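You operate a simulated robot arm through the tools that you are given. There is no shell and no other tool.

You run a simulated two-armed robot. Do the job below in one go: nothing can be reset, and whatever is moved stays where it is left.

JOB
Screw the tall yellow nut on the green fixture's corner stud.
Fine: it lies in the nuts drawer, which ends shut; run the nut down snug.

It is judged by the outcome, as a careful person would: the job done as asked, and still so three seconds after it is handed in. It fails if anything else is knocked over, pushed out of place, dropped, spilled or broken.

ROBOT AND FRAMES
Two 6-joint arms with two-finger parallel grippers on one trunk, on a base that moves. Base frame: it is fixed to the floor where the robot stands at the start and does not move with it; the origin is under the middle of the robot, x ahead of it, y to its left, z up. Lengths are in mm, angles in degrees, forces in N, time in s.
The left shoulder is at the start at [60, 187, 822], the right one opposite. With the tool pointing down near the work surface each hand reaches from about 260 to 620 mm from the robot's upright axis, wherever it stands, measured 20 degrees to its own side. Places, roughly: black square nut [1600, -1000, 1000]; blue square nut [1500, -900, 1000]; corner stud of the green fixture [1600, -1200, 900]; green square nut [1600, -1000, 1000]; hex nuts drawer [2000, -1700, 500]; red square nut [1600, -900, 1000]; shims drawer [2000, -1700, 700]; tall yellow nut [2000, -1750, 500]; white square nut [1600, -900, 1000]. Payload 1.57 kg a hand.
The TCP of each hand is the grasp point between the finger pads, 30 mm short of the fingertips. In the tool frame z runs along the fingers and y along their closing line. Largest opening 110 mm; finger width 24, thickness 12; the body of the gripper, 48 by 112 mm, starts 78 mm behind the TCP.
Orientation is that of the tool frame in the base frame, as a unit quaternion [x, y, z, w]. With the fingers straight down and closing along the base's y, the tool's x points along the base's -x, its y along +y and its z along -z.

CONTROLS
- The arms move only by the tool servo_tool. It takes "left_rows", "right_rows" or both (then of equal length, played together; a hand with none holds still); each is a list of rows, each an object of numbers (a shift or turn left out is 0, a gripper value left out holds the last): "x", "y", "z": the shift along the tool's x, y, z in m; "wx", "wy", "wz": the turn, a rotation vector about the tool's x, y, z in degrees; "grip": the closure, from 0 (fully open) to 1 (shut). In form: [{"x": .., "y": .., "z": .., "wx": .., "wy": .., "wz": .., "grip": ..}, ...]. A call has 1 to 20 rows; each row is the pose to reach, as a shift and turn from the pose commanded when the call began, along the tool's axes at that moment. Each row takes 0.2 s and may step no farther than 50 mm and 8.6 degrees from the row before; otherwise, or with a gripper value out of range, the whole call is refused. A pose out of reach is approached as far as the arm can. The call stops where the force on the tool passes 50 N (or 10 N more than at its start, if that is more) or the arm is blocked; 0.2 s more then pass. The fingers move at their own pace (about 153 mm/s each) and stop on an object; they squeeze with about 26 N. The grip force told is the motor's: it shows also when the fingers shut on nothing. Time passes only in rows, and 0.2 s behind the last, so rows that repeat a pose let the fingers close. It gives the time, the measured TCP pose, the force on the tool (base axes), the opening and the grip force at its end, in the units of the frame above (readings bear some noise), with the torque about the TCP (base axes, N m) and any sound that the robot's microphone picked up.
- Cameras (640 x 400 px; columns grow to the right, rows downward): "scene" is now at [19.2, 14.9, 1372.1]; the picture's right is [0.19, -0.98, 0.00], its down [-0.67, -0.13, -0.73] and it looks along [0.72, 0.14, -0.68] (base axes); focal length 281 px, centre (320, 200). "left" rides on the left gripper at [70, -16, -141] in its tool frame; the picture's right is [0.23, 0.97, 0.00], its down [-0.85, 0.20, -0.48] and it looks along [-0.47, 0.11, 0.88] (tool axes); focal length 222 px, centre (320, 200). "right" rides on the right gripper at [70, 16, -141] in its tool frame; the picture's right is [-0.23, 0.97, 0.00], its down [-0.86, -0.20, -0.48] and it looks along [-0.47, -0.11, 0.88] (tool axes); focal length 222 px, centre (320, 200).
- snapshot(camera): a new picture of that camera. It takes no simulated time.
- raise_lower(by): slides the trunk up (or, below 0, down) by that many mm; the arms and the scene camera ride with it, the base frame stays. It gives what a move gives, with no picture.
- roll_base(legs): drives the robot by 1 to 6 legs, each [ahead, left, turn to the left] in mm, mm and degrees, along the robot's own axes; the way and the turn of a leg run together, so that a leg with both is an arc; at most 1500 mm and 180 degrees a leg. The arms and the cameras ride along, it lands a little off, and it stops where it bumps. It gives what a move gives.
- pan_tilt(pan, tilt): turns the head with the scene camera to pan (to the left, within 86 degrees either way) and tilt (down, from -29 to 69), counted from straight ahead of the robot. It gives what a move gives.
- pixel_to_xyz(camera, pixels): there is no depth. For up to 12 entries [column, row, z] of the newest picture of that camera ("zoom" is the newest enlarged one), the place [x, y] in the base frame at which the ray of that pixel passes the height z, good to about 2 mm. It takes no simulated time.
- inspect(camera, box): a new picture of the part [left, top, right, bottom] of that camera's present view, enlarged. It takes no simulated time.
- hand_in(): hands the job in; it is judged then, once.

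Open the grippers and draw the arms clear of the work before you hand the job in, unless the task says otherwise.

The tools are called after "Emit:" as name(argument=value, ...) on one line, values as JSON. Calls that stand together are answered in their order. servo_tool: Moves the arms, as the interface text tells. Its arguments: {"type":"object","properties":{"left_rows":{"type":"array"},"right_rows":{"type":"array"}},"required":[]} The other tools are called the same way: raise_lower (by) moves the trunk up or down; roll_base (legs) drives the base; pan_tilt (pan, tilt) turns the head that bears the scene camera; snapshot (camera) takes a picture; pixel_to_xyz (camera, pixels) gives the place at which the rays of pixels pass given heights; inspect (camera, box) takes an enlarged picture of a part of a camera's view; hand_in () hands the job in.

At the start:

```text
t: 0.0
left_tcp_pos: [432.5, 231.5, 828.9]
left_tcp_rot: [0.0, 1.0, 0.0, 0.0]
left_wrist_force: [0.4, -1.2, -0.4]
left_ft_torque: [0.0, -0.02, -0.01]
left_opening: 110.0
left_gripper_force: 0.1
right_tcp_pos: [459.6, -183.4, 818.8]
right_tcp_rot: [0.0, 1.0, 0.0, 0.0]
right_wrist_force: [0.2, -0.8, 0.4]
right_ft_torque: [0.0, -0.01, 0.02]
right_opening: 109.9
right_gripper_force: 0.0
trunk travel left (down, up): [-450.0, 540.0]
robot x, y, heading: [0.5, 0.3, -0.1]
head pan, tilt (commanded): [10.9, 43.1]
```

scene: 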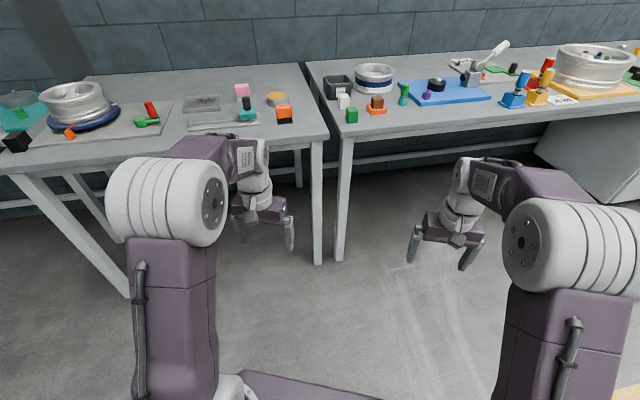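
right: 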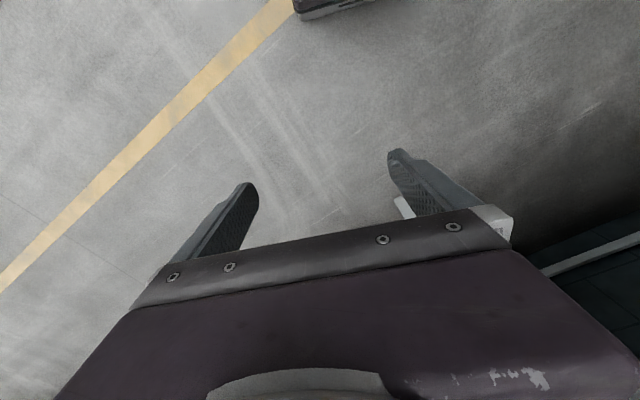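
left: 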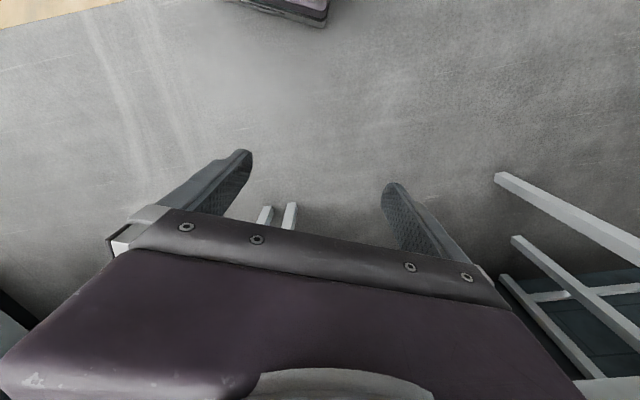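

The scene shows two benches ahead; the work place named (fixture, drawers) lies to the right ahead. I turn the head to the right to look there.

Emit:
pan_tilt(pan=-40, tilt=20)

Emit:
snapshot(camera="scene")

```text
t: 1.2
left_tcp_pos: [433.1, 231.4, 828.6]
left_tcp_rot: [0.0, 1.0, 0.001, 0.001]
left_wrist_force: [0.3, -0.2, 0.0]
left_ft_torque: [0.01, -0.03, 0.04]
left_opening: 109.8
left_gripper_force: 0.1
right_tcp_pos: [460.5, -183.6, 819.8]
right_tcp_rot: [0.001, 1.0, 0.0, -0.001]
right_wrist_force: [0.2, -0.2, 0.6]
right_ft_torque: [0.01, 0.02, -0.01]
right_opening: 109.8
right_gripper_force: 0.0
trunk travel left (down, up): [-450.0, 540.0]
robot x, y, heading: [-2.9, 0.1, 0.3]
head pan, tilt (commanded): [-40.0, 20.0]
```

```text
taken
```

scene: 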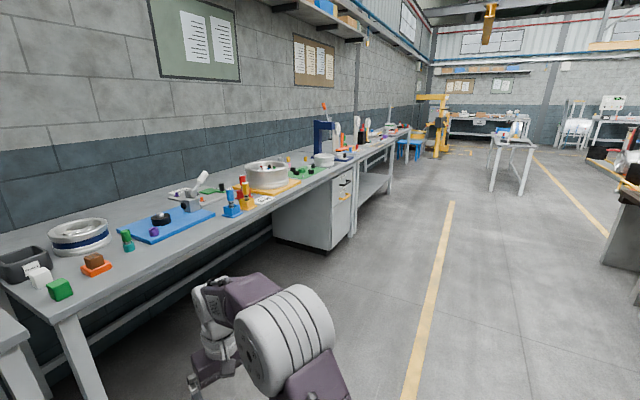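

The bench runs to the right along -y; a drawer cabinet is visible at about (345, 200) and the yellow/green fixtures at (280, 180). I enlarge these parts.

Emit:
inspect(camera="scene", box=[220, 120, 380, 260])

Emit:
inspect(camera="scene", box=[140, 150, 300, 250])

```text
2.86 times, centred on (300, 190) of scene
```

zoom: 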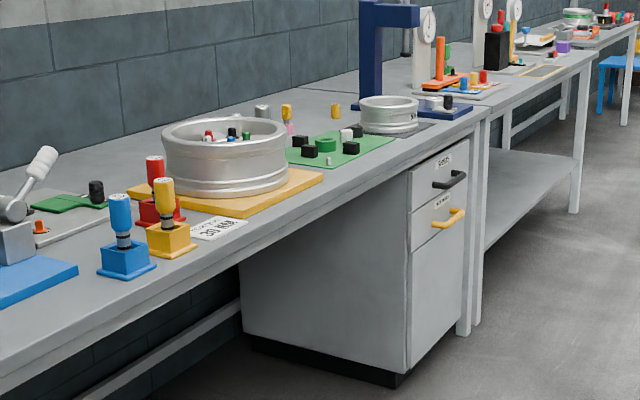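

```text
4.00 times, centred on (220, 200) of scene
```

zoom: 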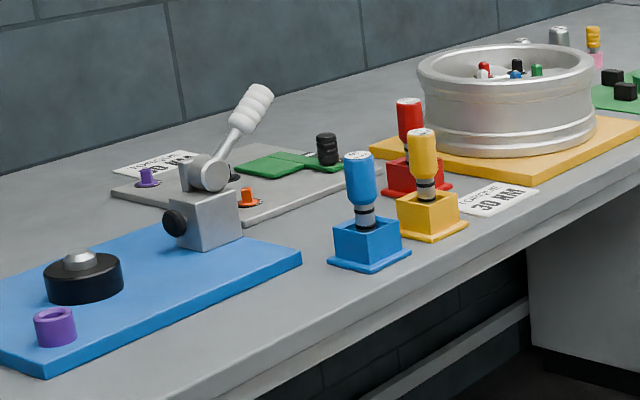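

The green plate with dark blocks and a small pin sits just beyond the wheel rim; scene pixel about (303,176). I convert some pixels at guessed heights to find the bench and cabinet.

Emit:
pixel_to_xyz(camera="scene", pixels=[[303, 176, 850], [303, 176, 900], [303, 176, 800], [344, 183, 700], [345, 198, 600], [325, 253, 0], [273, 238, 0], [80, 302, 850], [80, 302, 800], [349, 165, 850]])

```text
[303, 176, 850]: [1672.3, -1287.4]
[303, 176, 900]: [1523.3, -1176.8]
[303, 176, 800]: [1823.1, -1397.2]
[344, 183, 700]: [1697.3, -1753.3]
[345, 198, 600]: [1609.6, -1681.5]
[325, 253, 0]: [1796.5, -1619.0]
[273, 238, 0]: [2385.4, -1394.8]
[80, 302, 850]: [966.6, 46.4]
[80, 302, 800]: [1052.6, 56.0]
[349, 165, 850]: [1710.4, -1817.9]
```

The bench runs rotated about 22 degrees (front edge along (0.37,-0.93)); the cabinet is near [1800..2100, -1700]. I drive away to the right, turn to face the bench and come up in front of the cabinet with room to spare.

Emit:
roll_base(legs=[[0, -1200, 0], [0, 0, 21.5], [600, -1036, 0]])

Emit:
pan_tilt(pan=0, tilt=40)

Emit:
snapshot(camera="scene")

```text
t: 14.2
left_tcp_pos: [1268.5, -1569.0, 829.3]
left_tcp_rot: [-0.196, 0.981, 0.0, 0.001]
left_wrist_force: [-0.3, -0.3, -0.3]
left_ft_torque: [-0.01, 0.02, 0.01]
left_opening: 110.3
left_gripper_force: 0.1
right_tcp_pos: [1454.1, -1942.2, 818.9]
right_tcp_rot: [-0.196, 0.981, 0.0, 0.0]
right_wrist_force: [0.7, -0.3, 0.8]
right_ft_torque: [0.0, 0.02, 0.01]
right_opening: 110.4
right_gripper_force: 0.0
trunk travel left (down, up): [-450.0, 540.0]
robot x, y, heading: [956.8, -1950.5, 22.7]
head pan, tilt (commanded): [-40.0, 20.0]
```

```text
t: 15.2
left_tcp_pos: [1268.5, -1569.4, 828.5]
left_tcp_rot: [-0.196, 0.981, 0.0, 0.0]
left_wrist_force: [0.5, -0.5, -0.2]
left_ft_torque: [0.0, 0.02, 0.02]
left_opening: 110.0
left_gripper_force: 0.0
right_tcp_pos: [1454.4, -1941.0, 818.7]
right_tcp_rot: [-0.196, 0.981, 0.0, 0.001]
right_wrist_force: [0.5, -1.1, 1.0]
right_ft_torque: [0.01, 0.02, 0.01]
right_opening: 110.0
right_gripper_force: 0.0
trunk travel left (down, up): [-450.0, 540.0]
robot x, y, heading: [959.5, -1950.8, 22.6]
head pan, tilt (commanded): [0.0, 40.0]
```

```text
taken
```

scene: 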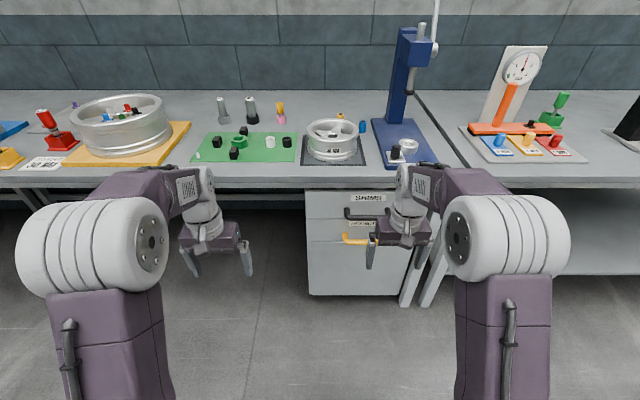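

The view now faces the bench: green plate at (245,148), cabinet with black handle (365,212) and yellow handle (358,239). I enlarge both.

Emit:
inspect(camera="scene", box=[180, 85, 340, 185])

Emit:
inspect(camera="scene", box=[290, 175, 450, 305])

```text
4.00 times, centred on (260, 135) of scene
```

zoom: 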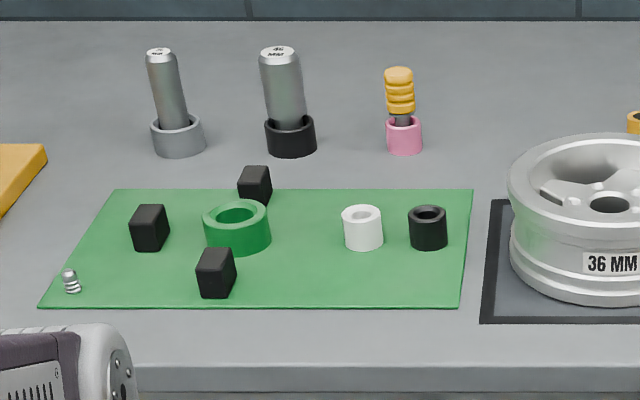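

```text
3.08 times, centred on (370, 240) of scene
```

zoom: 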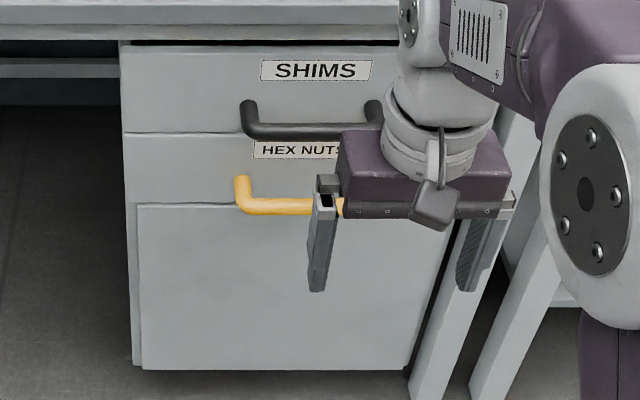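

The lower drawer with the yellow handle is labelled "HEX NUTS"; the stud is the small threaded pin at the near-left corner of the green plate, scene pixel about (197,155). I record rays now at two heights for later triangulation with a raised trunk.

Emit:
pixel_to_xyz(camera="zoom", pixels=[[247, 207, 600], [247, 207, 500], [250, 130, 700], [250, 130, 600], [122, 45, 800], [122, 45, 700], [127, 203, 600], [127, 203, 500], [140, 368, 200], [140, 368, 300], [0, 38, 800], [0, 38, 900]])

Emit:
pixel_to_xyz(camera="scene", pixels=[[197.5, 155, 900], [197.5, 155, 850], [197.5, 155, 800], [189.5, 162, 850], [189.5, 162, 900], [298, 132, 850], [295, 162, 850], [208.5, 132, 850]])

Emit:
raise_lower(by=350)

Emit:
snapshot(camera="scene")

```text
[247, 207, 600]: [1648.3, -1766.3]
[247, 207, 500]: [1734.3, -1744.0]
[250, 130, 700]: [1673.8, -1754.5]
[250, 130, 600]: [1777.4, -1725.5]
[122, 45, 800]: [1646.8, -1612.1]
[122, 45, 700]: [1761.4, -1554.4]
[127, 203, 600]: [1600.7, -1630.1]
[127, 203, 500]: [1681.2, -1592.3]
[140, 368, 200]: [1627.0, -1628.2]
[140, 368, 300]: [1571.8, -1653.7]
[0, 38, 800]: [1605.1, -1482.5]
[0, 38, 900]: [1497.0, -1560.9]
```

```text
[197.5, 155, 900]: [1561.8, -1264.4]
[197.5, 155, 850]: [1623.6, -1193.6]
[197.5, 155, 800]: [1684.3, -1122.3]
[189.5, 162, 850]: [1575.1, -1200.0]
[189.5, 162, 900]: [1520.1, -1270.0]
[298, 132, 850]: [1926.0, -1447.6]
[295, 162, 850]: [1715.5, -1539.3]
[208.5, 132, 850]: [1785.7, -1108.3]
```

```text
t: 18.6
left_tcp_pos: [1269.4, -1569.4, 1178.7]
left_tcp_rot: [-0.196, 0.981, 0.0, 0.0]
left_wrist_force: [-0.7, 0.4, 0.9]
left_ft_torque: [0.0, -0.01, 0.02]
left_opening: 110.0
left_gripper_force: 0.1
right_tcp_pos: [1454.6, -1942.6, 1169.6]
right_tcp_rot: [-0.196, 0.981, 0.0, 0.0]
right_wrist_force: [0.3, 0.0, 0.8]
right_ft_torque: [0.01, 0.03, -0.01]
right_opening: 110.3
right_gripper_force: 0.1
trunk travel left (down, up): [-800.0, 190.0]
robot x, y, heading: [958.6, -1947.9, 22.7]
head pan, tilt (commanded): [0.0, 40.0]
```

```text
taken
```

scene: 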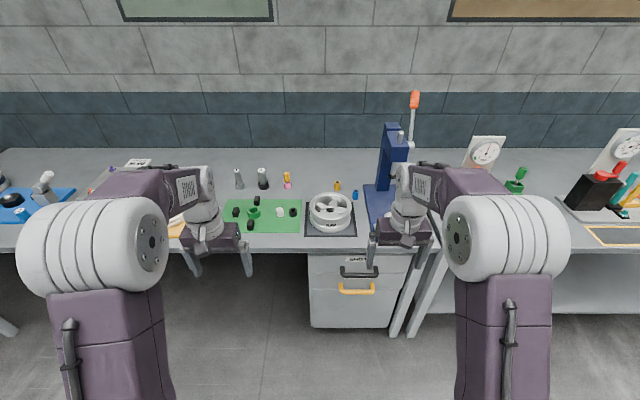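

From higher up, the left hand hides the stud, but the drawers show at (355,275). I enlarge the drawer region and the plate.

Emit:
inspect(camera="scene", box=[200, 180, 300, 250])

Emit:
pixel_to_xyz(camera="zoom", pixels=[[320, 200, 850], [320, 200, 800]])

Emit:
inspect(camera="scene", box=[290, 235, 430, 335])

```text
5.71 times, centred on (250, 215) of scene
```

zoom: 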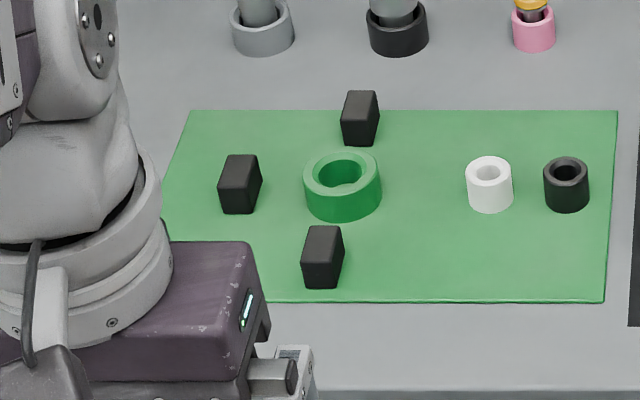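

```text
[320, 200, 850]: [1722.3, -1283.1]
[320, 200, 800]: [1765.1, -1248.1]
```

```text
4.00 times, centred on (360, 285) of scene
```

zoom: 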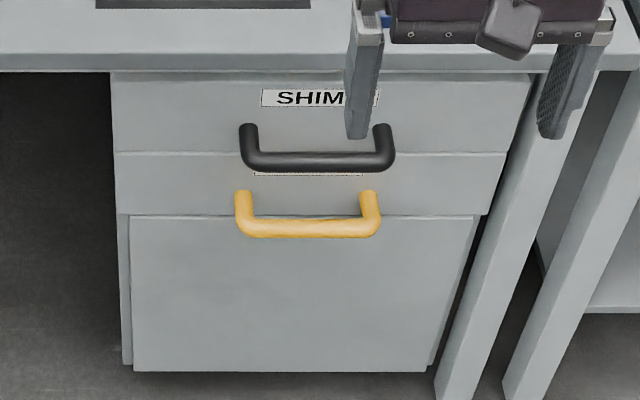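

I take rays of the same features from this raised view.

Emit:
pixel_to_xyz(camera="zoom", pixels=[[310, 229, 600], [310, 229, 500], [320, 162, 700], [320, 162, 600], [119, 214, 600], [119, 214, 500], [117, 152, 700], [117, 152, 600], [244, 195, 600], [369, 195, 600], [0, 71, 800], [0, 71, 900]])

```text
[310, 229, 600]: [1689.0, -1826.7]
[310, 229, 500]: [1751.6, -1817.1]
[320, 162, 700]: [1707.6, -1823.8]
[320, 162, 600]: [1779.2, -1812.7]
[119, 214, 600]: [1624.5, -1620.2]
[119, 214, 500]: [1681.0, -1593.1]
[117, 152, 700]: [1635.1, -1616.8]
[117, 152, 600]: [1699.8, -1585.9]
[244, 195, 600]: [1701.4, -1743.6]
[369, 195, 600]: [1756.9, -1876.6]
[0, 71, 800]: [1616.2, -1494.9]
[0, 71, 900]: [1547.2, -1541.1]
```

Triangulation gives: drawer face at about u=940 (distance along heading 22.6 deg), lower drawer z 500..628, yellow bar about 49 mm in front of it at z ≈ 545, bench edge bottom z ≈ 789. I lower the trunk so that the right hand is at the height of the yellow handle.

Emit:
raise_lower(by=-620)

Emit:
snapshot(camera="scene")

```text
refused: -620 is not a number from -400 to 400
```

```text
taken
```

scene: 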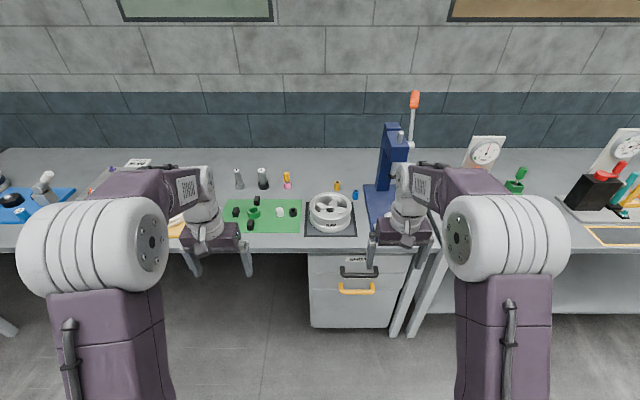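

The lift takes at most 400 mm a call, so I split the lowering in two.

Emit:
raise_lower(by=-400)

Emit:
raise_lower(by=-220)

Emit:
snapshot(camera="scene")

Emit:
snapshot(camera="right")

```text
t: 22.5
left_tcp_pos: [1268.5, -1569.3, 778.9]
left_tcp_rot: [-0.196, 0.981, 0.0, 0.0]
left_wrist_force: [-1.1, -0.5, -0.6]
left_ft_torque: [-0.02, -0.03, -0.02]
left_opening: 110.1
left_gripper_force: 0.1
right_tcp_pos: [1453.1, -1942.4, 768.3]
right_tcp_rot: [-0.196, 0.981, 0.0, 0.0]
right_wrist_force: [0.9, 0.1, -0.1]
right_ft_torque: [0.04, -0.02, 0.0]
right_opening: 109.7
right_gripper_force: 0.1
trunk travel left (down, up): [-400.0, 590.0]
robot x, y, heading: [959.7, -1952.3, 22.5]
head pan, tilt (commanded): [0.0, 40.0]
```

```text
t: 24.8
left_tcp_pos: [1269.0, -1569.1, 559.4]
left_tcp_rot: [-0.195, 0.981, 0.0, 0.0]
left_wrist_force: [-0.6, -0.5, -0.3]
left_ft_torque: [0.0, 0.03, 0.02]
left_opening: 110.2
left_gripper_force: 0.1
right_tcp_pos: [1453.5, -1941.5, 549.2]
right_tcp_rot: [-0.196, 0.981, 0.0, 0.0]
right_wrist_force: [-0.5, 0.5, 0.5]
right_ft_torque: [0.02, -0.04, -0.02]
right_opening: 109.8
right_gripper_force: 0.1
trunk travel left (down, up): [-180.0, 810.0]
robot x, y, heading: [960.9, -1945.2, 22.5]
head pan, tilt (commanded): [0.0, 40.0]
```

```text
taken
```

scene: 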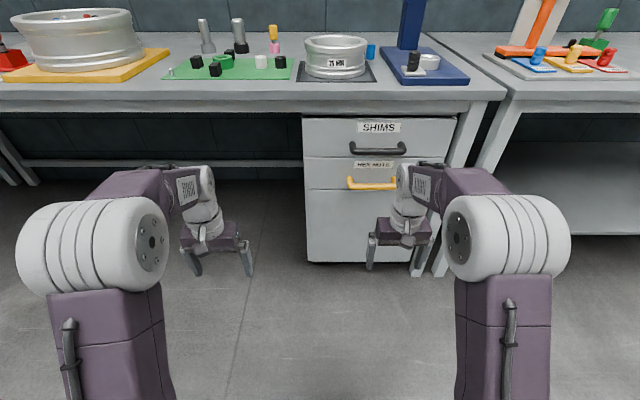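

```text
taken
```

right: 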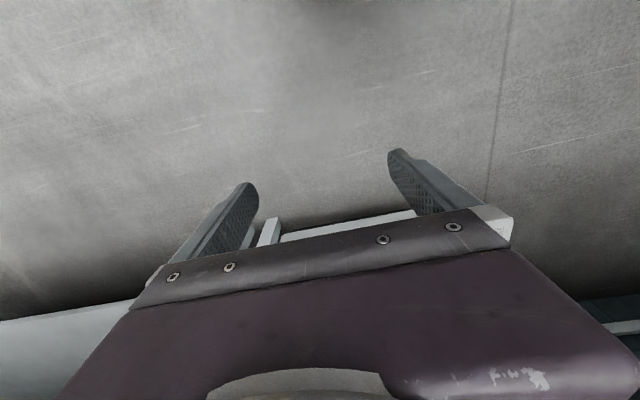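

This lower view shows the stud at about (172,72) and the handles at (378,148) and (372,183). I enlarge both for triangulation.

Emit:
inspect(camera="scene", box=[290, 100, 410, 200])

Emit:
pixel_to_xyz(camera="zoom", pixels=[[320, 200, 600], [320, 200, 500]])

Emit:
inspect(camera="scene", box=[150, 30, 310, 110])

```text
4.00 times, centred on (350, 150) of scene
```

zoom: 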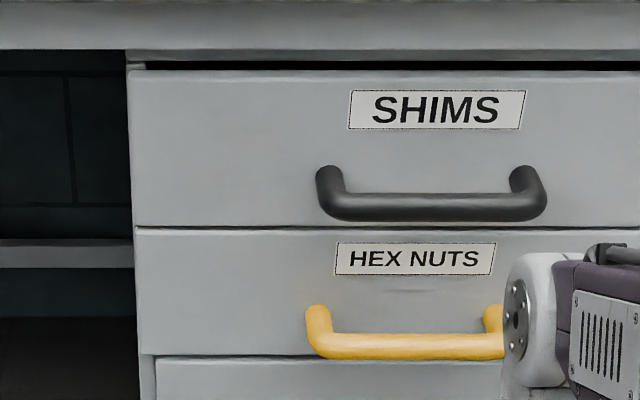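

```text
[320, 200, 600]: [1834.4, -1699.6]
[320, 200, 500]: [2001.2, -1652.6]
```

```text
4.00 times, centred on (230, 70) of scene
```

zoom: 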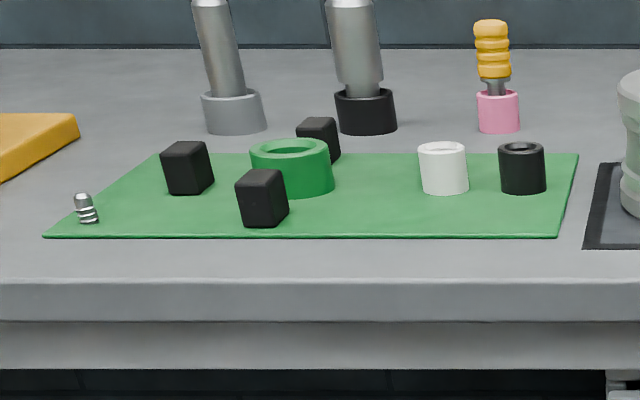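

The stud base is at zoom (90,222), top (82,194). I get the rays of these, of the plate corners, and of the handle bars and the drawer edges.

Emit:
pixel_to_xyz(camera="zoom", pixels=[[90, 222, 850], [90, 222, 800], [82, 194, 850], [82, 194, 900], [44, 237, 850], [44, 237, 800], [558, 237, 850], [578, 154, 850], [300, 283, 850], [300, 283, 800], [300, 322, 800], [300, 322, 750]])

Emit:
pixel_to_xyz(camera="scene", pixels=[[372.5, 186.5, 600], [372.5, 186.5, 500], [377.5, 151.75, 700], [377.5, 151.75, 650], [305, 188.75, 550], [305, 188.75, 500], [304, 157, 650], [304, 157, 600], [368, 177, 500], [368, 177, 550]])

```text
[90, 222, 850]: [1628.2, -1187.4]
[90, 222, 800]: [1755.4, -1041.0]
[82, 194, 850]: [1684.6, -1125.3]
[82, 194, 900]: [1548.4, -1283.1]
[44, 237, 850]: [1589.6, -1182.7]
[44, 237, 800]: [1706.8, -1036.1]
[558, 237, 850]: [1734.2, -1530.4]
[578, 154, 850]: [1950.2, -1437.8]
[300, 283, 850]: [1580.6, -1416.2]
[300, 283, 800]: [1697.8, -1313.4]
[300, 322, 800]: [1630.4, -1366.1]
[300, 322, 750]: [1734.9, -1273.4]
```

```text
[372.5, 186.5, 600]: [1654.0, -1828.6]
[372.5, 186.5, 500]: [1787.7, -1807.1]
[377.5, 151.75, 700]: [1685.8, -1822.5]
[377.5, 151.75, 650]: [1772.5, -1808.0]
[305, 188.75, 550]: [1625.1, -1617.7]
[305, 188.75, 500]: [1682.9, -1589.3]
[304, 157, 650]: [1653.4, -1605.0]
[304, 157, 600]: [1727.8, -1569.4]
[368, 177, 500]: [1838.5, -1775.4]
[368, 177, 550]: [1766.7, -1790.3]
```

Triangulated: yellow bar at about u=887, z=551, centre v=-2342; stud at about u=1001, v=-1745, z 860..883. Now I swing the right tool to point ahead (turn -90 about tool y) while moving forward 140 mm, well short of the handle.

Emit:
servo_tool(right_rows=[{"x": -0.013, "wy": -8.2, "grip": 0}, {"x": -0.026, "wy": -16.4}, {"x": -0.039, "wy": -24.6}, {"x": -0.052, "wy": -32.8}, {"x": -0.065, "wy": -41}, {"x": -0.078, "wy": -49.2}, {"x": -0.091, "wy": -57.4}, {"x": -0.104, "wy": -65.6}, {"x": -0.117, "wy": -73.8}, {"x": -0.13, "wy": -82}, {"x": -0.14, "wy": -90}, {"x": -0.14, "wy": -90}])

Emit:
snapshot(camera="scene")

Emit:
snapshot(camera="right")

```text
t: 27.4
left_tcp_pos: [1267.1, -1569.8, 559.2]
left_tcp_rot: [-0.196, 0.981, -0.001, 0.0]
left_wrist_force: [-0.1, -0.2, -0.2]
left_ft_torque: [0.03, -0.01, 0.01]
left_opening: 110.1
left_gripper_force: 0.1
right_tcp_pos: [1675.1, -1847.2, 636.0]
right_tcp_rot: [-0.139, 0.695, 0.138, 0.691]
right_wrist_force: [0.5, -0.1, 0.2]
right_ft_torque: [-0.04, -0.01, 0.01]
right_opening: 110.0
right_gripper_force: 0.1
right hand out of reach, approached as far as the arm can: row 9, 10, 11, 12
trunk travel left (down, up): [-180.0, 810.0]
robot x, y, heading: [957.9, -1947.3, 22.4]
head pan, tilt (commanded): [0.0, 40.0]
```

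```text
taken
```

scene: 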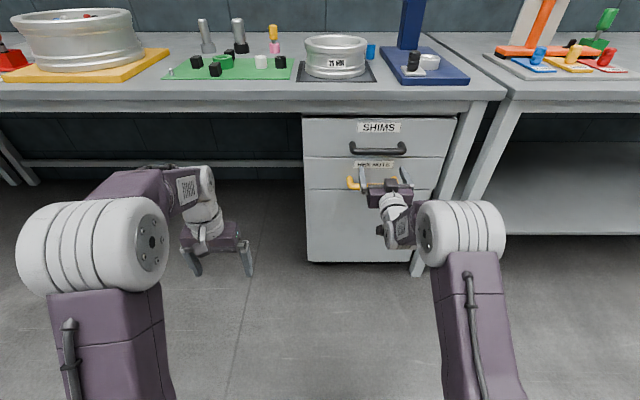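

```text
taken
```

right: 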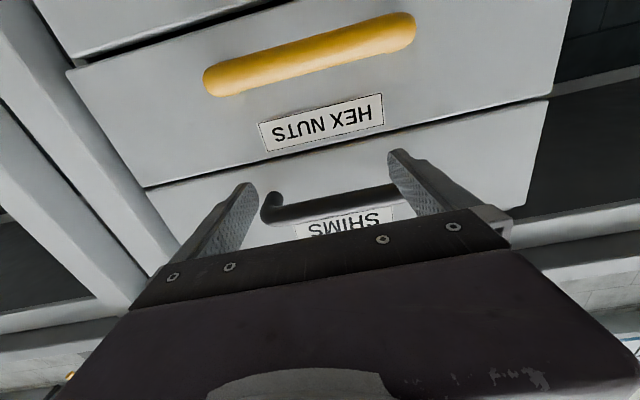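

The arm cannot hold that pose so low; it ended at z=636, u≈837 with the tool level, fingers just below the black bar. I back the base 90 mm to be clear, then lower the trunk so that the same arm posture is at the yellow handle's height.

Emit:
roll_base(legs=[[-90, 0, 0]])

Emit:
raise_lower(by=-85)

Emit:
snapshot(camera="scene")

Emit:
snapshot(camera="right")

```text
t: 28.5
left_tcp_pos: [1186.4, -1602.9, 558.5]
left_tcp_rot: [-0.195, 0.981, 0.0, 0.0]
left_wrist_force: [-0.3, -0.1, 0.1]
left_ft_torque: [0.02, 0.02, 0.03]
left_opening: 110.0
left_gripper_force: 0.0
right_tcp_pos: [1593.6, -1882.1, 636.8]
right_tcp_rot: [-0.14, 0.696, 0.138, 0.69]
right_wrist_force: [0.2, -0.7, -1.0]
right_ft_torque: [0.03, -0.03, 0.0]
right_opening: 110.2
right_gripper_force: 0.0
trunk travel left (down, up): [-180.0, 810.0]
robot x, y, heading: [874.9, -1981.6, 22.6]
head pan, tilt (commanded): [0.0, 40.0]
```

```text
t: 29.7
left_tcp_pos: [1186.9, -1602.9, 474.4]
left_tcp_rot: [-0.196, 0.981, 0.0, 0.0]
left_wrist_force: [0.5, 0.6, 0.0]
left_ft_torque: [0.02, 0.03, -0.01]
left_opening: 110.0
left_gripper_force: 0.1
right_tcp_pos: [1594.0, -1882.2, 552.3]
right_tcp_rot: [-0.139, 0.696, 0.138, 0.691]
right_wrist_force: [0.3, -0.5, 0.3]
right_ft_torque: [0.03, 0.03, 0.02]
right_opening: 110.1
right_gripper_force: 0.1
trunk travel left (down, up): [-95.0, 895.0]
robot x, y, heading: [877.9, -1981.1, 22.6]
head pan, tilt (commanded): [0.0, 40.0]
```

```text
taken
```

scene: 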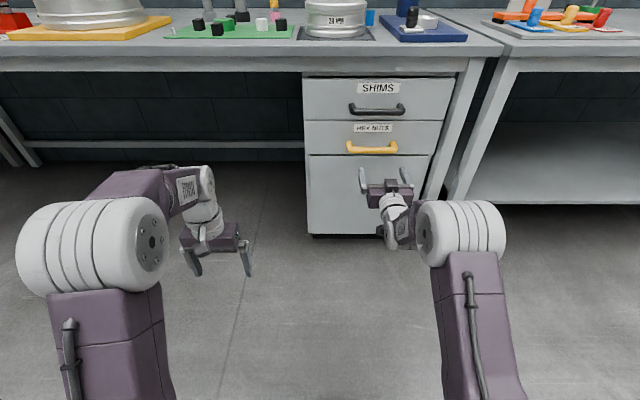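

```text
taken
```

right: 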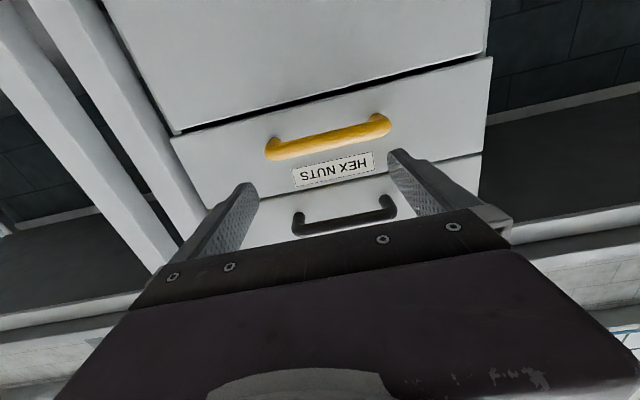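

The tool is level at z=552 and about 120 mm short of the yellow bar. I roll it 90 degrees about the tool axis so that the fingers close vertically.

Emit:
servo_tool(right_rows=[{"wz": 8.2}, {"wz": 16.4}, {"wz": 24.6}, {"wz": 32.8}, {"wz": 41}, {"wz": 49.2}, {"wz": 57.4}, {"wz": 65.6}, {"wz": 73.8}, {"wz": 82}, {"wz": 90}, {"wz": 90}])

Emit:
snapshot(camera="scene")

Emit:
snapshot(camera="right")

```text
t: 32.3
left_tcp_pos: [1187.4, -1602.2, 474.3]
left_tcp_rot: [-0.196, 0.981, 0.0, 0.0]
left_wrist_force: [0.3, -0.4, -0.3]
left_ft_torque: [0.0, 0.01, -0.01]
left_opening: 110.0
left_gripper_force: 0.1
right_tcp_pos: [1593.2, -1881.2, 551.6]
right_tcp_rot: [0.394, 0.59, 0.587, 0.39]
right_wrist_force: [0.4, 0.2, 0.6]
right_ft_torque: [0.01, 0.0, 0.0]
right_opening: 109.9
right_gripper_force: 0.1
trunk travel left (down, up): [-95.0, 895.0]
robot x, y, heading: [874.4, -1979.9, 22.6]
head pan, tilt (commanded): [0.0, 40.0]
```

```text
taken
```

scene: 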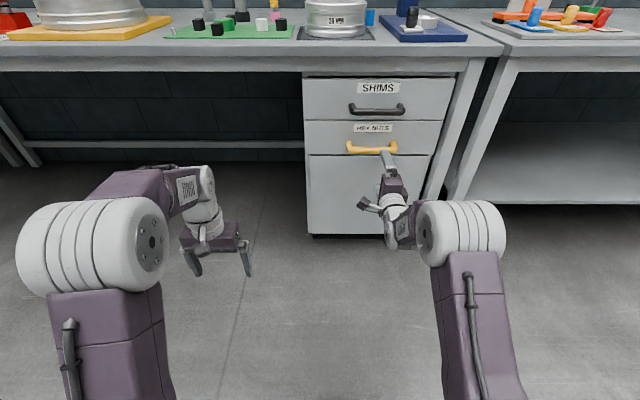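

```text
taken
```

right: 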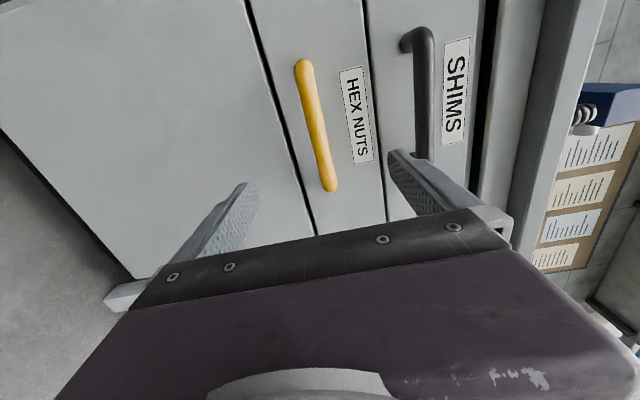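

The fingers now close vertically and straddle the bar's line (bar at column ~321 at the aimed row 149). I drive 75 mm ahead, then look again before the final approach with the arm.

Emit:
roll_base(legs=[[75, 0, 0]])

Emit:
snapshot(camera="right")

Emit:
inspect(camera="scene", box=[330, 90, 430, 220])

```text
t: 33.4
left_tcp_pos: [1257.5, -1574.7, 474.9]
left_tcp_rot: [-0.196, 0.981, 0.0, 0.0]
left_wrist_force: [0.7, -0.2, -0.4]
left_ft_torque: [0.02, 0.01, -0.01]
left_opening: 109.9
left_gripper_force: 0.2
right_tcp_pos: [1663.4, -1852.8, 552.2]
right_tcp_rot: [0.394, 0.591, 0.586, 0.391]
right_wrist_force: [0.4, -0.1, -0.1]
right_ft_torque: [-0.01, -0.01, 0.0]
right_opening: 110.1
right_gripper_force: 0.1
trunk travel left (down, up): [-95.0, 895.0]
robot x, y, heading: [942.5, -1954.1, 22.7]
head pan, tilt (commanded): [0.0, 40.0]
```

```text
taken
```

right: 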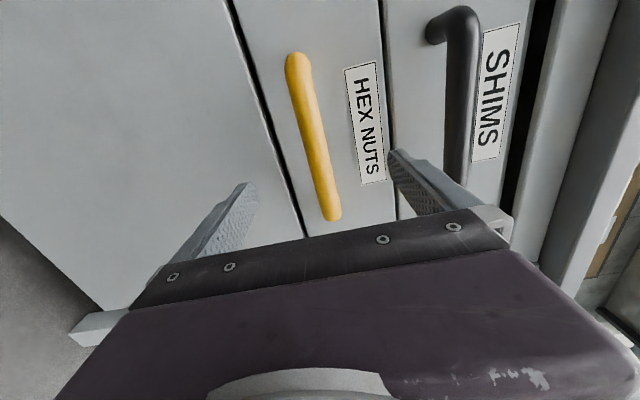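

```text
3.08 times, centred on (380, 155) of scene
```

zoom: 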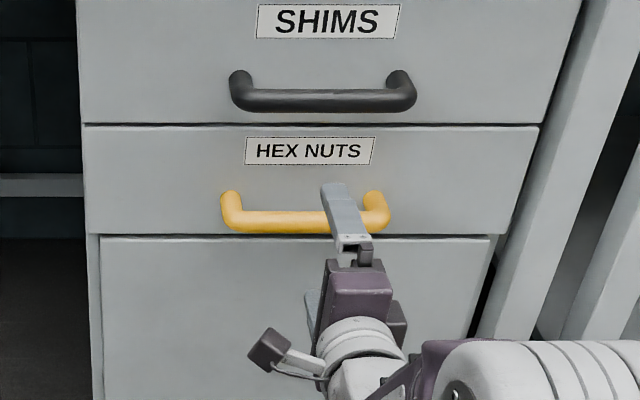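

Aim is good vertically (bar column ~319 against 320). I move the arm 12 mm left and 58 mm ahead so the bar comes between the finger pads.

Emit:
servo_tool(right_rows=[{"x": 0.012, "z": 0.0, "grip": 0.3}, {"x": 0.012, "z": 0.02}, {"x": 0.012, "z": 0.04}, {"x": 0.012, "z": 0.05}, {"x": 0.012, "z": 0.058}, {"x": 0.012, "z": 0.058}])

Emit:
snapshot(camera="right")

Emit:
inspect(camera="scene", box=[330, 90, 430, 220])

```text
t: 34.8
left_tcp_pos: [1257.1, -1574.9, 473.9]
left_tcp_rot: [-0.196, 0.981, 0.0, 0.0]
left_wrist_force: [-0.3, 0.3, -0.8]
left_ft_torque: [-0.02, 0.0, -0.03]
left_opening: 109.8
left_gripper_force: 0.1
right_tcp_pos: [1713.2, -1821.3, 551.6]
right_tcp_rot: [0.394, 0.591, 0.585, 0.391]
right_wrist_force: [0.4, 0.6, 0.3]
right_ft_torque: [-0.02, 0.01, -0.02]
right_opening: 77.0
right_gripper_force: 0.0
trunk travel left (down, up): [-95.0, 895.0]
robot x, y, heading: [944.2, -1955.4, 22.8]
head pan, tilt (commanded): [0.0, 40.0]
```

```text
taken
```

right: 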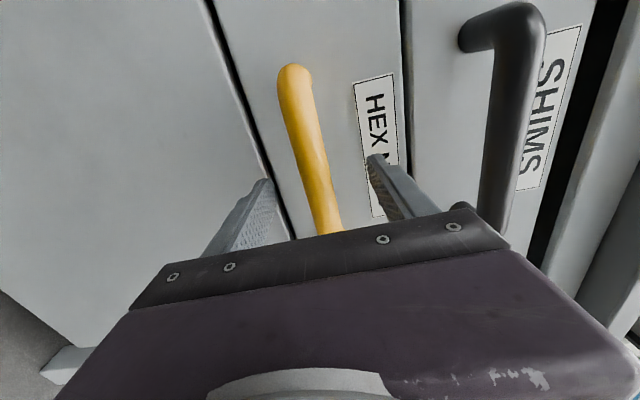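

```text
3.08 times, centred on (380, 155) of scene
```

zoom: 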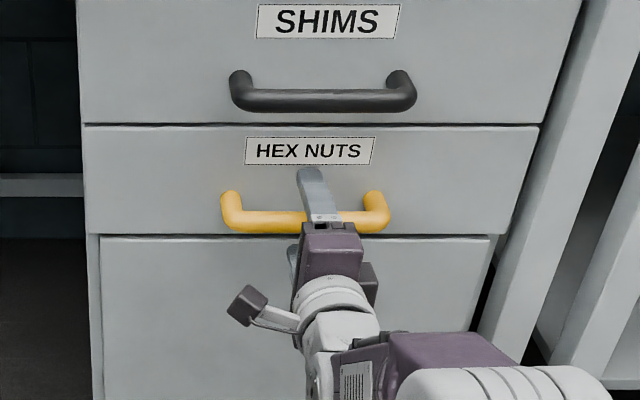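

The bar now lies between the fingers near the grasp point (column ~322 at row 195). I close the gripper on it.

Emit:
servo_tool(right_rows=[{"grip": 0.6}, {"grip": 1}, {"grip": 1}, {"grip": 1}])

Emit:
snapshot(camera="right")

```text
t: 35.8
left_tcp_pos: [1257.3, -1573.8, 473.7]
left_tcp_rot: [-0.196, 0.981, -0.001, 0.0]
left_wrist_force: [1.3, 0.8, -0.1]
left_ft_torque: [0.01, 0.0, 0.01]
left_opening: 110.0
left_gripper_force: 0.1
right_tcp_pos: [1712.6, -1820.3, 551.0]
right_tcp_rot: [0.394, 0.592, 0.585, 0.391]
right_wrist_force: [-3.6, -1.3, -3.6]
right_ft_torque: [-0.03, 0.08, -0.11]
right_opening: 21.7
right_gripper_force: 34.9
trunk travel left (down, up): [-95.0, 895.0]
robot x, y, heading: [946.7, -1951.5, 22.5]
head pan, tilt (commanded): [0.0, 40.0]
```

```text
taken
```

right: 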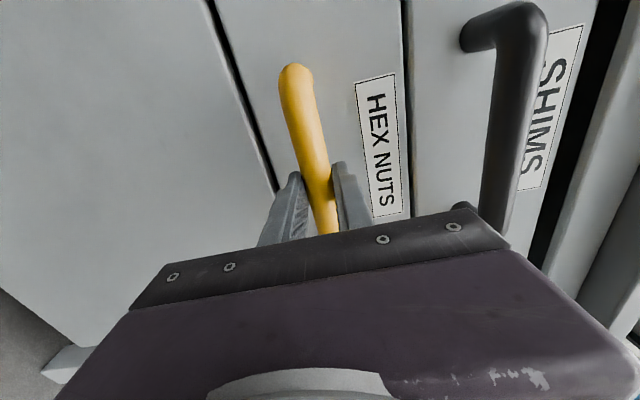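

The bar is held (opening 21.7 mm, 35 N). I draw the drawer out by backing the base, first a short 60 mm to check that it slides.

Emit:
roll_base(legs=[[-60, 0, 0]])

Emit:
snapshot(camera="scene")

```text
t: 36.7
left_tcp_pos: [1200.7, -1596.9, 473.9]
left_tcp_rot: [-0.196, 0.981, 0.001, 0.001]
left_wrist_force: [0.0, 0.4, -0.9]
left_ft_torque: [0.03, 0.01, -0.03]
left_opening: 109.9
left_gripper_force: 0.1
right_tcp_pos: [1656.7, -1844.1, 550.3]
right_tcp_rot: [0.395, 0.591, 0.585, 0.39]
right_wrist_force: [-0.1, 0.5, -5.1]
right_ft_torque: [0.02, 0.01, -0.03]
right_opening: 21.7
right_gripper_force: 35.0
trunk travel left (down, up): [-95.0, 895.0]
robot x, y, heading: [889.1, -1978.2, 22.4]
head pan, tilt (commanded): [0.0, 40.0]
```

```text
taken
```

scene: 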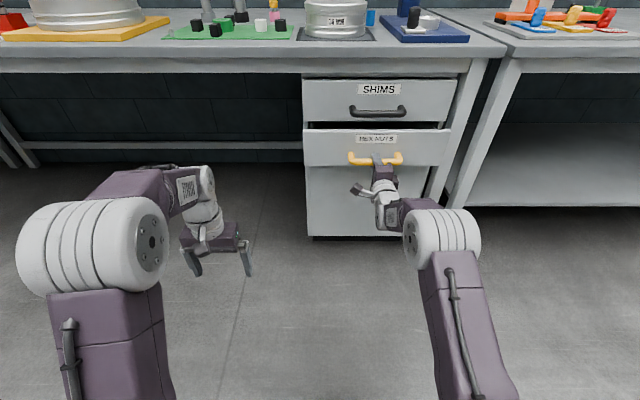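

The drawer slides out with it. I back another 160 mm and look.

Emit:
roll_base(legs=[[-80, 0, 0], [-80, 0, 0]])

Emit:
snapshot(camera="scene")

Emit:
inspect(camera="scene", box=[280, 90, 480, 220])

```text
t: 38.5
left_tcp_pos: [1051.4, -1660.0, 473.8]
left_tcp_rot: [-0.196, 0.981, -0.001, 0.0]
left_wrist_force: [0.4, 0.6, 0.2]
left_ft_torque: [0.03, 0.02, 0.02]
left_opening: 110.2
left_gripper_force: 0.0
right_tcp_pos: [1508.0, -1905.7, 549.7]
right_tcp_rot: [0.394, 0.591, 0.585, 0.39]
right_wrist_force: [0.6, 0.9, -4.2]
right_ft_torque: [-0.02, -0.01, -0.04]
right_opening: 21.9
right_gripper_force: 34.4
trunk travel left (down, up): [-95.0, 895.0]
robot x, y, heading: [742.5, -2037.0, 22.6]
head pan, tilt (commanded): [0.0, 40.0]
```

```text
taken
```

scene: 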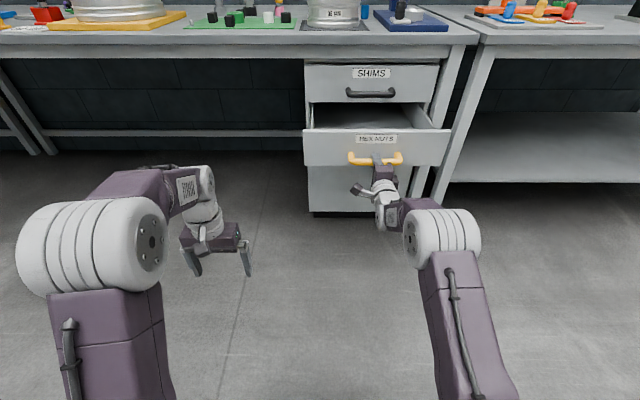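

```text
3.08 times, centred on (380, 155) of scene
```

zoom: 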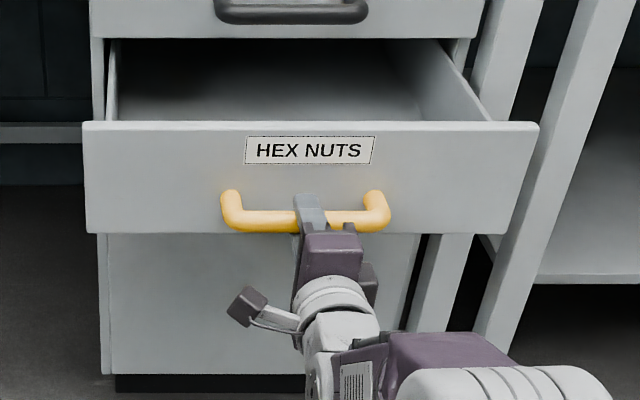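

Opened about 220 mm and running free; the nut should be some 230 mm behind the front, so I draw it out 100 mm more in small legs, watching the force.

Emit:
roll_base(legs=[[-50, 0, 0], [-50, 0, 0]])

Emit:
inspect(camera="scene", box=[280, 60, 480, 220])

```text
t: 39.9
left_tcp_pos: [958.4, -1698.2, 473.8]
left_tcp_rot: [-0.197, 0.98, 0.0, -0.001]
left_wrist_force: [-0.2, -0.5, 0.0]
left_ft_torque: [0.03, 0.0, 0.0]
left_opening: 110.3
left_gripper_force: 0.1
right_tcp_pos: [1415.4, -1944.8, 550.4]
right_tcp_rot: [0.393, 0.591, 0.586, 0.39]
right_wrist_force: [-0.7, 0.2, -4.0]
right_ft_torque: [0.05, 0.01, -0.04]
right_opening: 21.9
right_gripper_force: 34.8
trunk travel left (down, up): [-95.0, 895.0]
robot x, y, heading: [648.9, -2077.9, 22.5]
head pan, tilt (commanded): [0.0, 40.0]
```

```text
2.50 times, centred on (380, 140) of scene
```

zoom: 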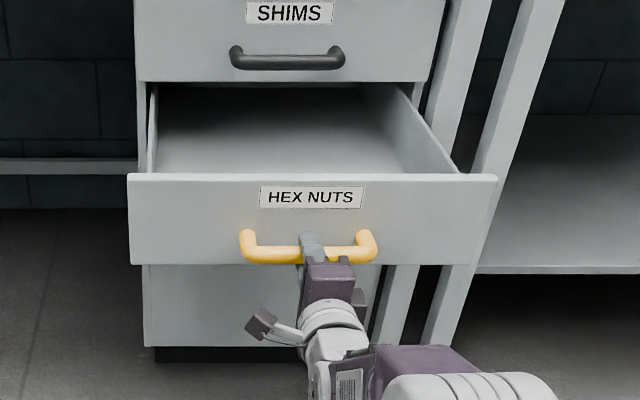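

Opened about 320 mm. I release the handle, back off 100 mm and raise the trunk to look into the drawer.

Emit:
servo_tool(right_rows=[{"grip": 0.5}, {"grip": 0.3}, {"grip": 0.3}])

Emit:
roll_base(legs=[[-100, 0, 0]])

Emit:
raise_lower(by=400)

Emit:
snapshot(camera="scene")

```text
t: 40.7
left_tcp_pos: [959.5, -1696.9, 472.6]
left_tcp_rot: [-0.197, 0.98, 0.0, 0.0]
left_wrist_force: [-0.9, -0.3, 0.6]
left_ft_torque: [0.01, -0.04, -0.01]
left_opening: 110.1
left_gripper_force: 0.0
right_tcp_pos: [1415.2, -1943.1, 549.9]
right_tcp_rot: [0.393, 0.591, 0.586, 0.391]
right_wrist_force: [-0.2, 0.2, -0.4]
right_ft_torque: [0.02, -0.02, 0.0]
right_opening: 76.9
right_gripper_force: 0.0
trunk travel left (down, up): [-95.0, 895.0]
robot x, y, heading: [647.5, -2077.6, 22.3]
head pan, tilt (commanded): [0.0, 40.0]
```

```text
t: 41.9
left_tcp_pos: [866.1, -1736.4, 474.1]
left_tcp_rot: [-0.197, 0.98, 0.0, 0.001]
left_wrist_force: [-0.8, -0.2, -0.4]
left_ft_torque: [0.01, -0.03, -0.01]
left_opening: 110.1
left_gripper_force: 0.2
right_tcp_pos: [1322.0, -1981.3, 550.9]
right_tcp_rot: [0.393, 0.591, 0.586, 0.39]
right_wrist_force: [-0.1, 0.3, -0.3]
right_ft_torque: [-0.02, -0.04, -0.01]
right_opening: 77.0
right_gripper_force: 0.0
trunk travel left (down, up): [-95.0, 895.0]
robot x, y, heading: [554.2, -2114.7, 22.5]
head pan, tilt (commanded): [0.0, 40.0]
```

```text
t: 45.7
left_tcp_pos: [865.5, -1737.3, 873.5]
left_tcp_rot: [-0.197, 0.98, -0.001, 0.0]
left_wrist_force: [0.3, 0.4, -0.5]
left_ft_torque: [0.0, 0.02, 0.0]
left_opening: 110.1
left_gripper_force: 0.2
right_tcp_pos: [1321.5, -1982.1, 951.1]
right_tcp_rot: [0.393, 0.591, 0.586, 0.39]
right_wrist_force: [0.7, 0.1, -0.4]
right_ft_torque: [0.0, 0.01, -0.01]
right_opening: 76.9
right_gripper_force: 0.1
trunk travel left (down, up): [-495.0, 495.0]
robot x, y, heading: [558.3, -2119.6, 22.8]
head pan, tilt (commanded): [0.0, 40.0]
```

```text
taken
```

scene: 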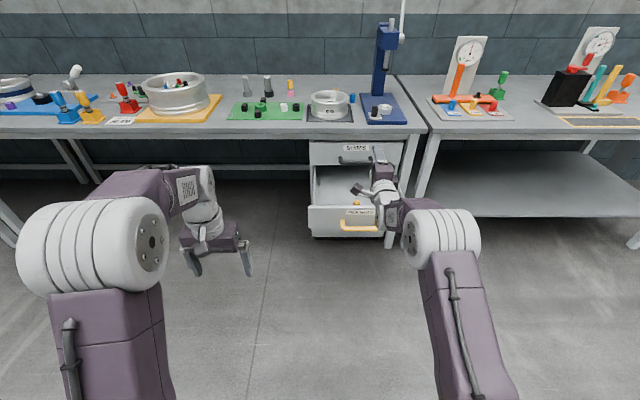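

A yellow nut shows in the drawer near the front at (357,204). I turn the right hand back to pointing down (first roll back) to clear the view and prepare the grasp.

Emit:
servo_tool(right_rows=[{"wz": -8.2, "grip": 0}, {"wz": -16.4}, {"wz": -24.6}, {"wz": -32.8}, {"wz": -41}, {"wz": -49.2}, {"wz": -57.4}, {"wz": -65.6}, {"wz": -73.8}, {"wz": -82}, {"wz": -90}])

Emit:
servo_tool(right_rows=[{"z": -0.015, "wy": 8.2}, {"z": -0.03, "wy": 16.4}, {"z": -0.045, "wy": 24.6}, {"z": -0.06, "wy": 32.8}, {"z": -0.075, "wy": 41}, {"z": -0.09, "wy": 49.2}, {"z": -0.105, "wy": 57.4}, {"z": -0.12, "wy": 65.6}, {"z": -0.135, "wy": 73.8}, {"z": -0.15, "wy": 82}, {"z": -0.165, "wy": 90}])

Emit:
snapshot(camera="scene")

```text
t: 48.1
left_tcp_pos: [866.4, -1736.3, 873.2]
left_tcp_rot: [-0.197, 0.98, 0.0, 0.001]
left_wrist_force: [0.7, 0.2, 0.0]
left_ft_torque: [0.01, 0.02, -0.01]
left_opening: 109.9
left_gripper_force: 0.0
right_tcp_pos: [1322.8, -1982.1, 950.4]
right_tcp_rot: [-0.142, 0.697, 0.137, 0.69]
right_wrist_force: [0.9, 0.2, 0.3]
right_ft_torque: [0.01, 0.01, 0.02]
right_opening: 109.9
right_gripper_force: 0.0
trunk travel left (down, up): [-495.0, 495.0]
robot x, y, heading: [552.5, -2115.6, 22.8]
head pan, tilt (commanded): [0.0, 40.0]
```

```text
t: 50.5
left_tcp_pos: [866.3, -1736.0, 872.9]
left_tcp_rot: [-0.197, 0.98, 0.0, 0.0]
left_wrist_force: [0.4, 0.0, 0.5]
left_ft_torque: [0.02, 0.0, -0.04]
left_opening: 110.2
left_gripper_force: 0.0
right_tcp_pos: [1130.1, -2064.3, 938.1]
right_tcp_rot: [-0.197, 0.98, -0.002, -0.005]
right_wrist_force: [0.5, 0.1, 0.2]
right_ft_torque: [0.03, 0.0, 0.03]
right_opening: 109.9
right_gripper_force: 0.1
right hand out of reach, approached as far as the arm can: row 4, 9, 10, 11
trunk travel left (down, up): [-495.0, 495.0]
robot x, y, heading: [554.9, -2116.3, 22.8]
head pan, tilt (commanded): [0.0, 40.0]
```

```text
taken
```

scene: 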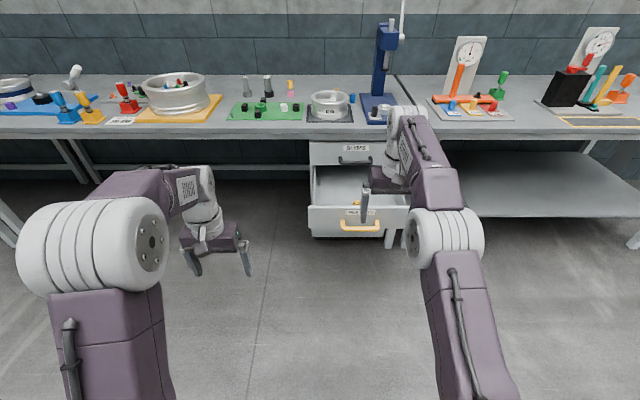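

The right hand points down again, but hides the drawer. I move it lower by 90 mm and 120 mm to the right, then look into the drawer.

Emit:
servo_tool(right_rows=[{"z": 0.03, "y": -0.03}, {"z": 0.06, "y": -0.06}, {"z": 0.09, "y": -0.09}, {"z": 0.09, "y": -0.12}, {"z": 0.09, "y": -0.12}])

Emit:
raise_lower(by=300)

Emit:
snapshot(camera="scene")

Emit:
inspect(camera="scene", box=[290, 180, 420, 300])

```text
t: 51.7
left_tcp_pos: [866.9, -1735.0, 874.1]
left_tcp_rot: [-0.196, 0.981, 0.0, 0.001]
left_wrist_force: [-0.4, -0.2, -0.2]
left_ft_torque: [-0.03, 0.02, -0.04]
left_opening: 109.8
left_gripper_force: 0.0
right_tcp_pos: [1176.2, -2174.6, 847.2]
right_tcp_rot: [-0.196, 0.981, -0.001, -0.004]
right_wrist_force: [-0.5, 0.4, -0.9]
right_ft_torque: [-0.03, 0.02, -0.01]
right_opening: 109.9
right_gripper_force: 0.0
trunk travel left (down, up): [-495.0, 495.0]
robot x, y, heading: [553.7, -2116.5, 22.9]
head pan, tilt (commanded): [0.0, 40.0]
```

```text
t: 54.7
left_tcp_pos: [867.9, -1737.1, 1173.4]
left_tcp_rot: [-0.197, 0.98, 0.0, 0.0]
left_wrist_force: [0.1, 0.8, -0.4]
left_ft_torque: [-0.01, -0.01, -0.01]
left_opening: 109.6
left_gripper_force: 0.0
right_tcp_pos: [1177.1, -2174.2, 1147.5]
right_tcp_rot: [-0.197, 0.98, -0.001, -0.004]
right_wrist_force: [-0.3, -0.1, -0.7]
right_ft_torque: [0.02, 0.03, -0.02]
right_opening: 109.8
right_gripper_force: 0.1
trunk travel left (down, up): [-795.0, 195.0]
robot x, y, heading: [555.4, -2117.1, 23.0]
head pan, tilt (commanded): [0.0, 40.0]
```

```text
taken
```

scene: 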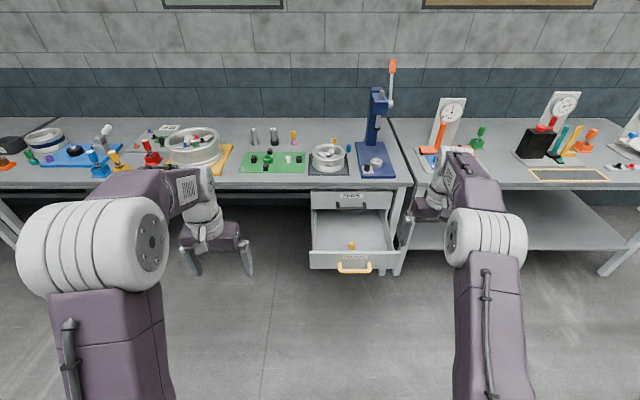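

```text
3.33 times, centred on (355, 240) of scene
```

zoom: 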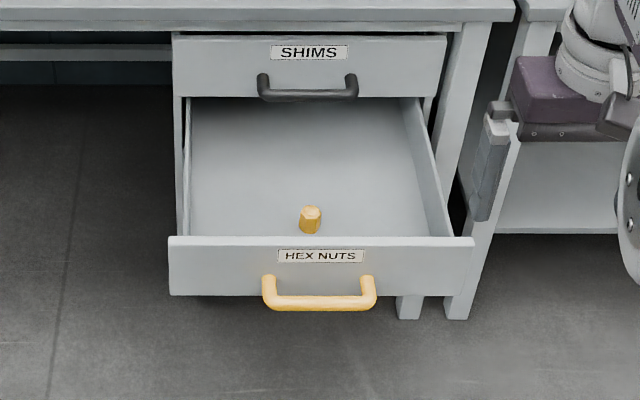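

The tall yellow nut stands upright in the drawer, base at zoom (310,233), top (311,210). I compute its place at some heights, and that of the drawer front's top edge.

Emit:
pixel_to_xyz(camera="zoom", pixels=[[310, 231, 500], [310, 231, 515], [311, 210, 530], [311, 210, 550], [311, 210, 570], [170, 238, 625], [472, 238, 625], [172, 294, 500], [300, 218, 520], [321, 218, 520], [320, 238, 630]])

```text
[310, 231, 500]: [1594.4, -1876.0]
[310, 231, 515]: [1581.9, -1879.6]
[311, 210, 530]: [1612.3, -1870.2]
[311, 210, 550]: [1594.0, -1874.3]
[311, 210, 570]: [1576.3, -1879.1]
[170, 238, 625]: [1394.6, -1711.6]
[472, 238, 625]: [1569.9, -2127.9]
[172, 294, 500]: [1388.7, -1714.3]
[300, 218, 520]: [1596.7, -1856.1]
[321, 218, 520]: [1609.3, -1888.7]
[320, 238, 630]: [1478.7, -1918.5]
```

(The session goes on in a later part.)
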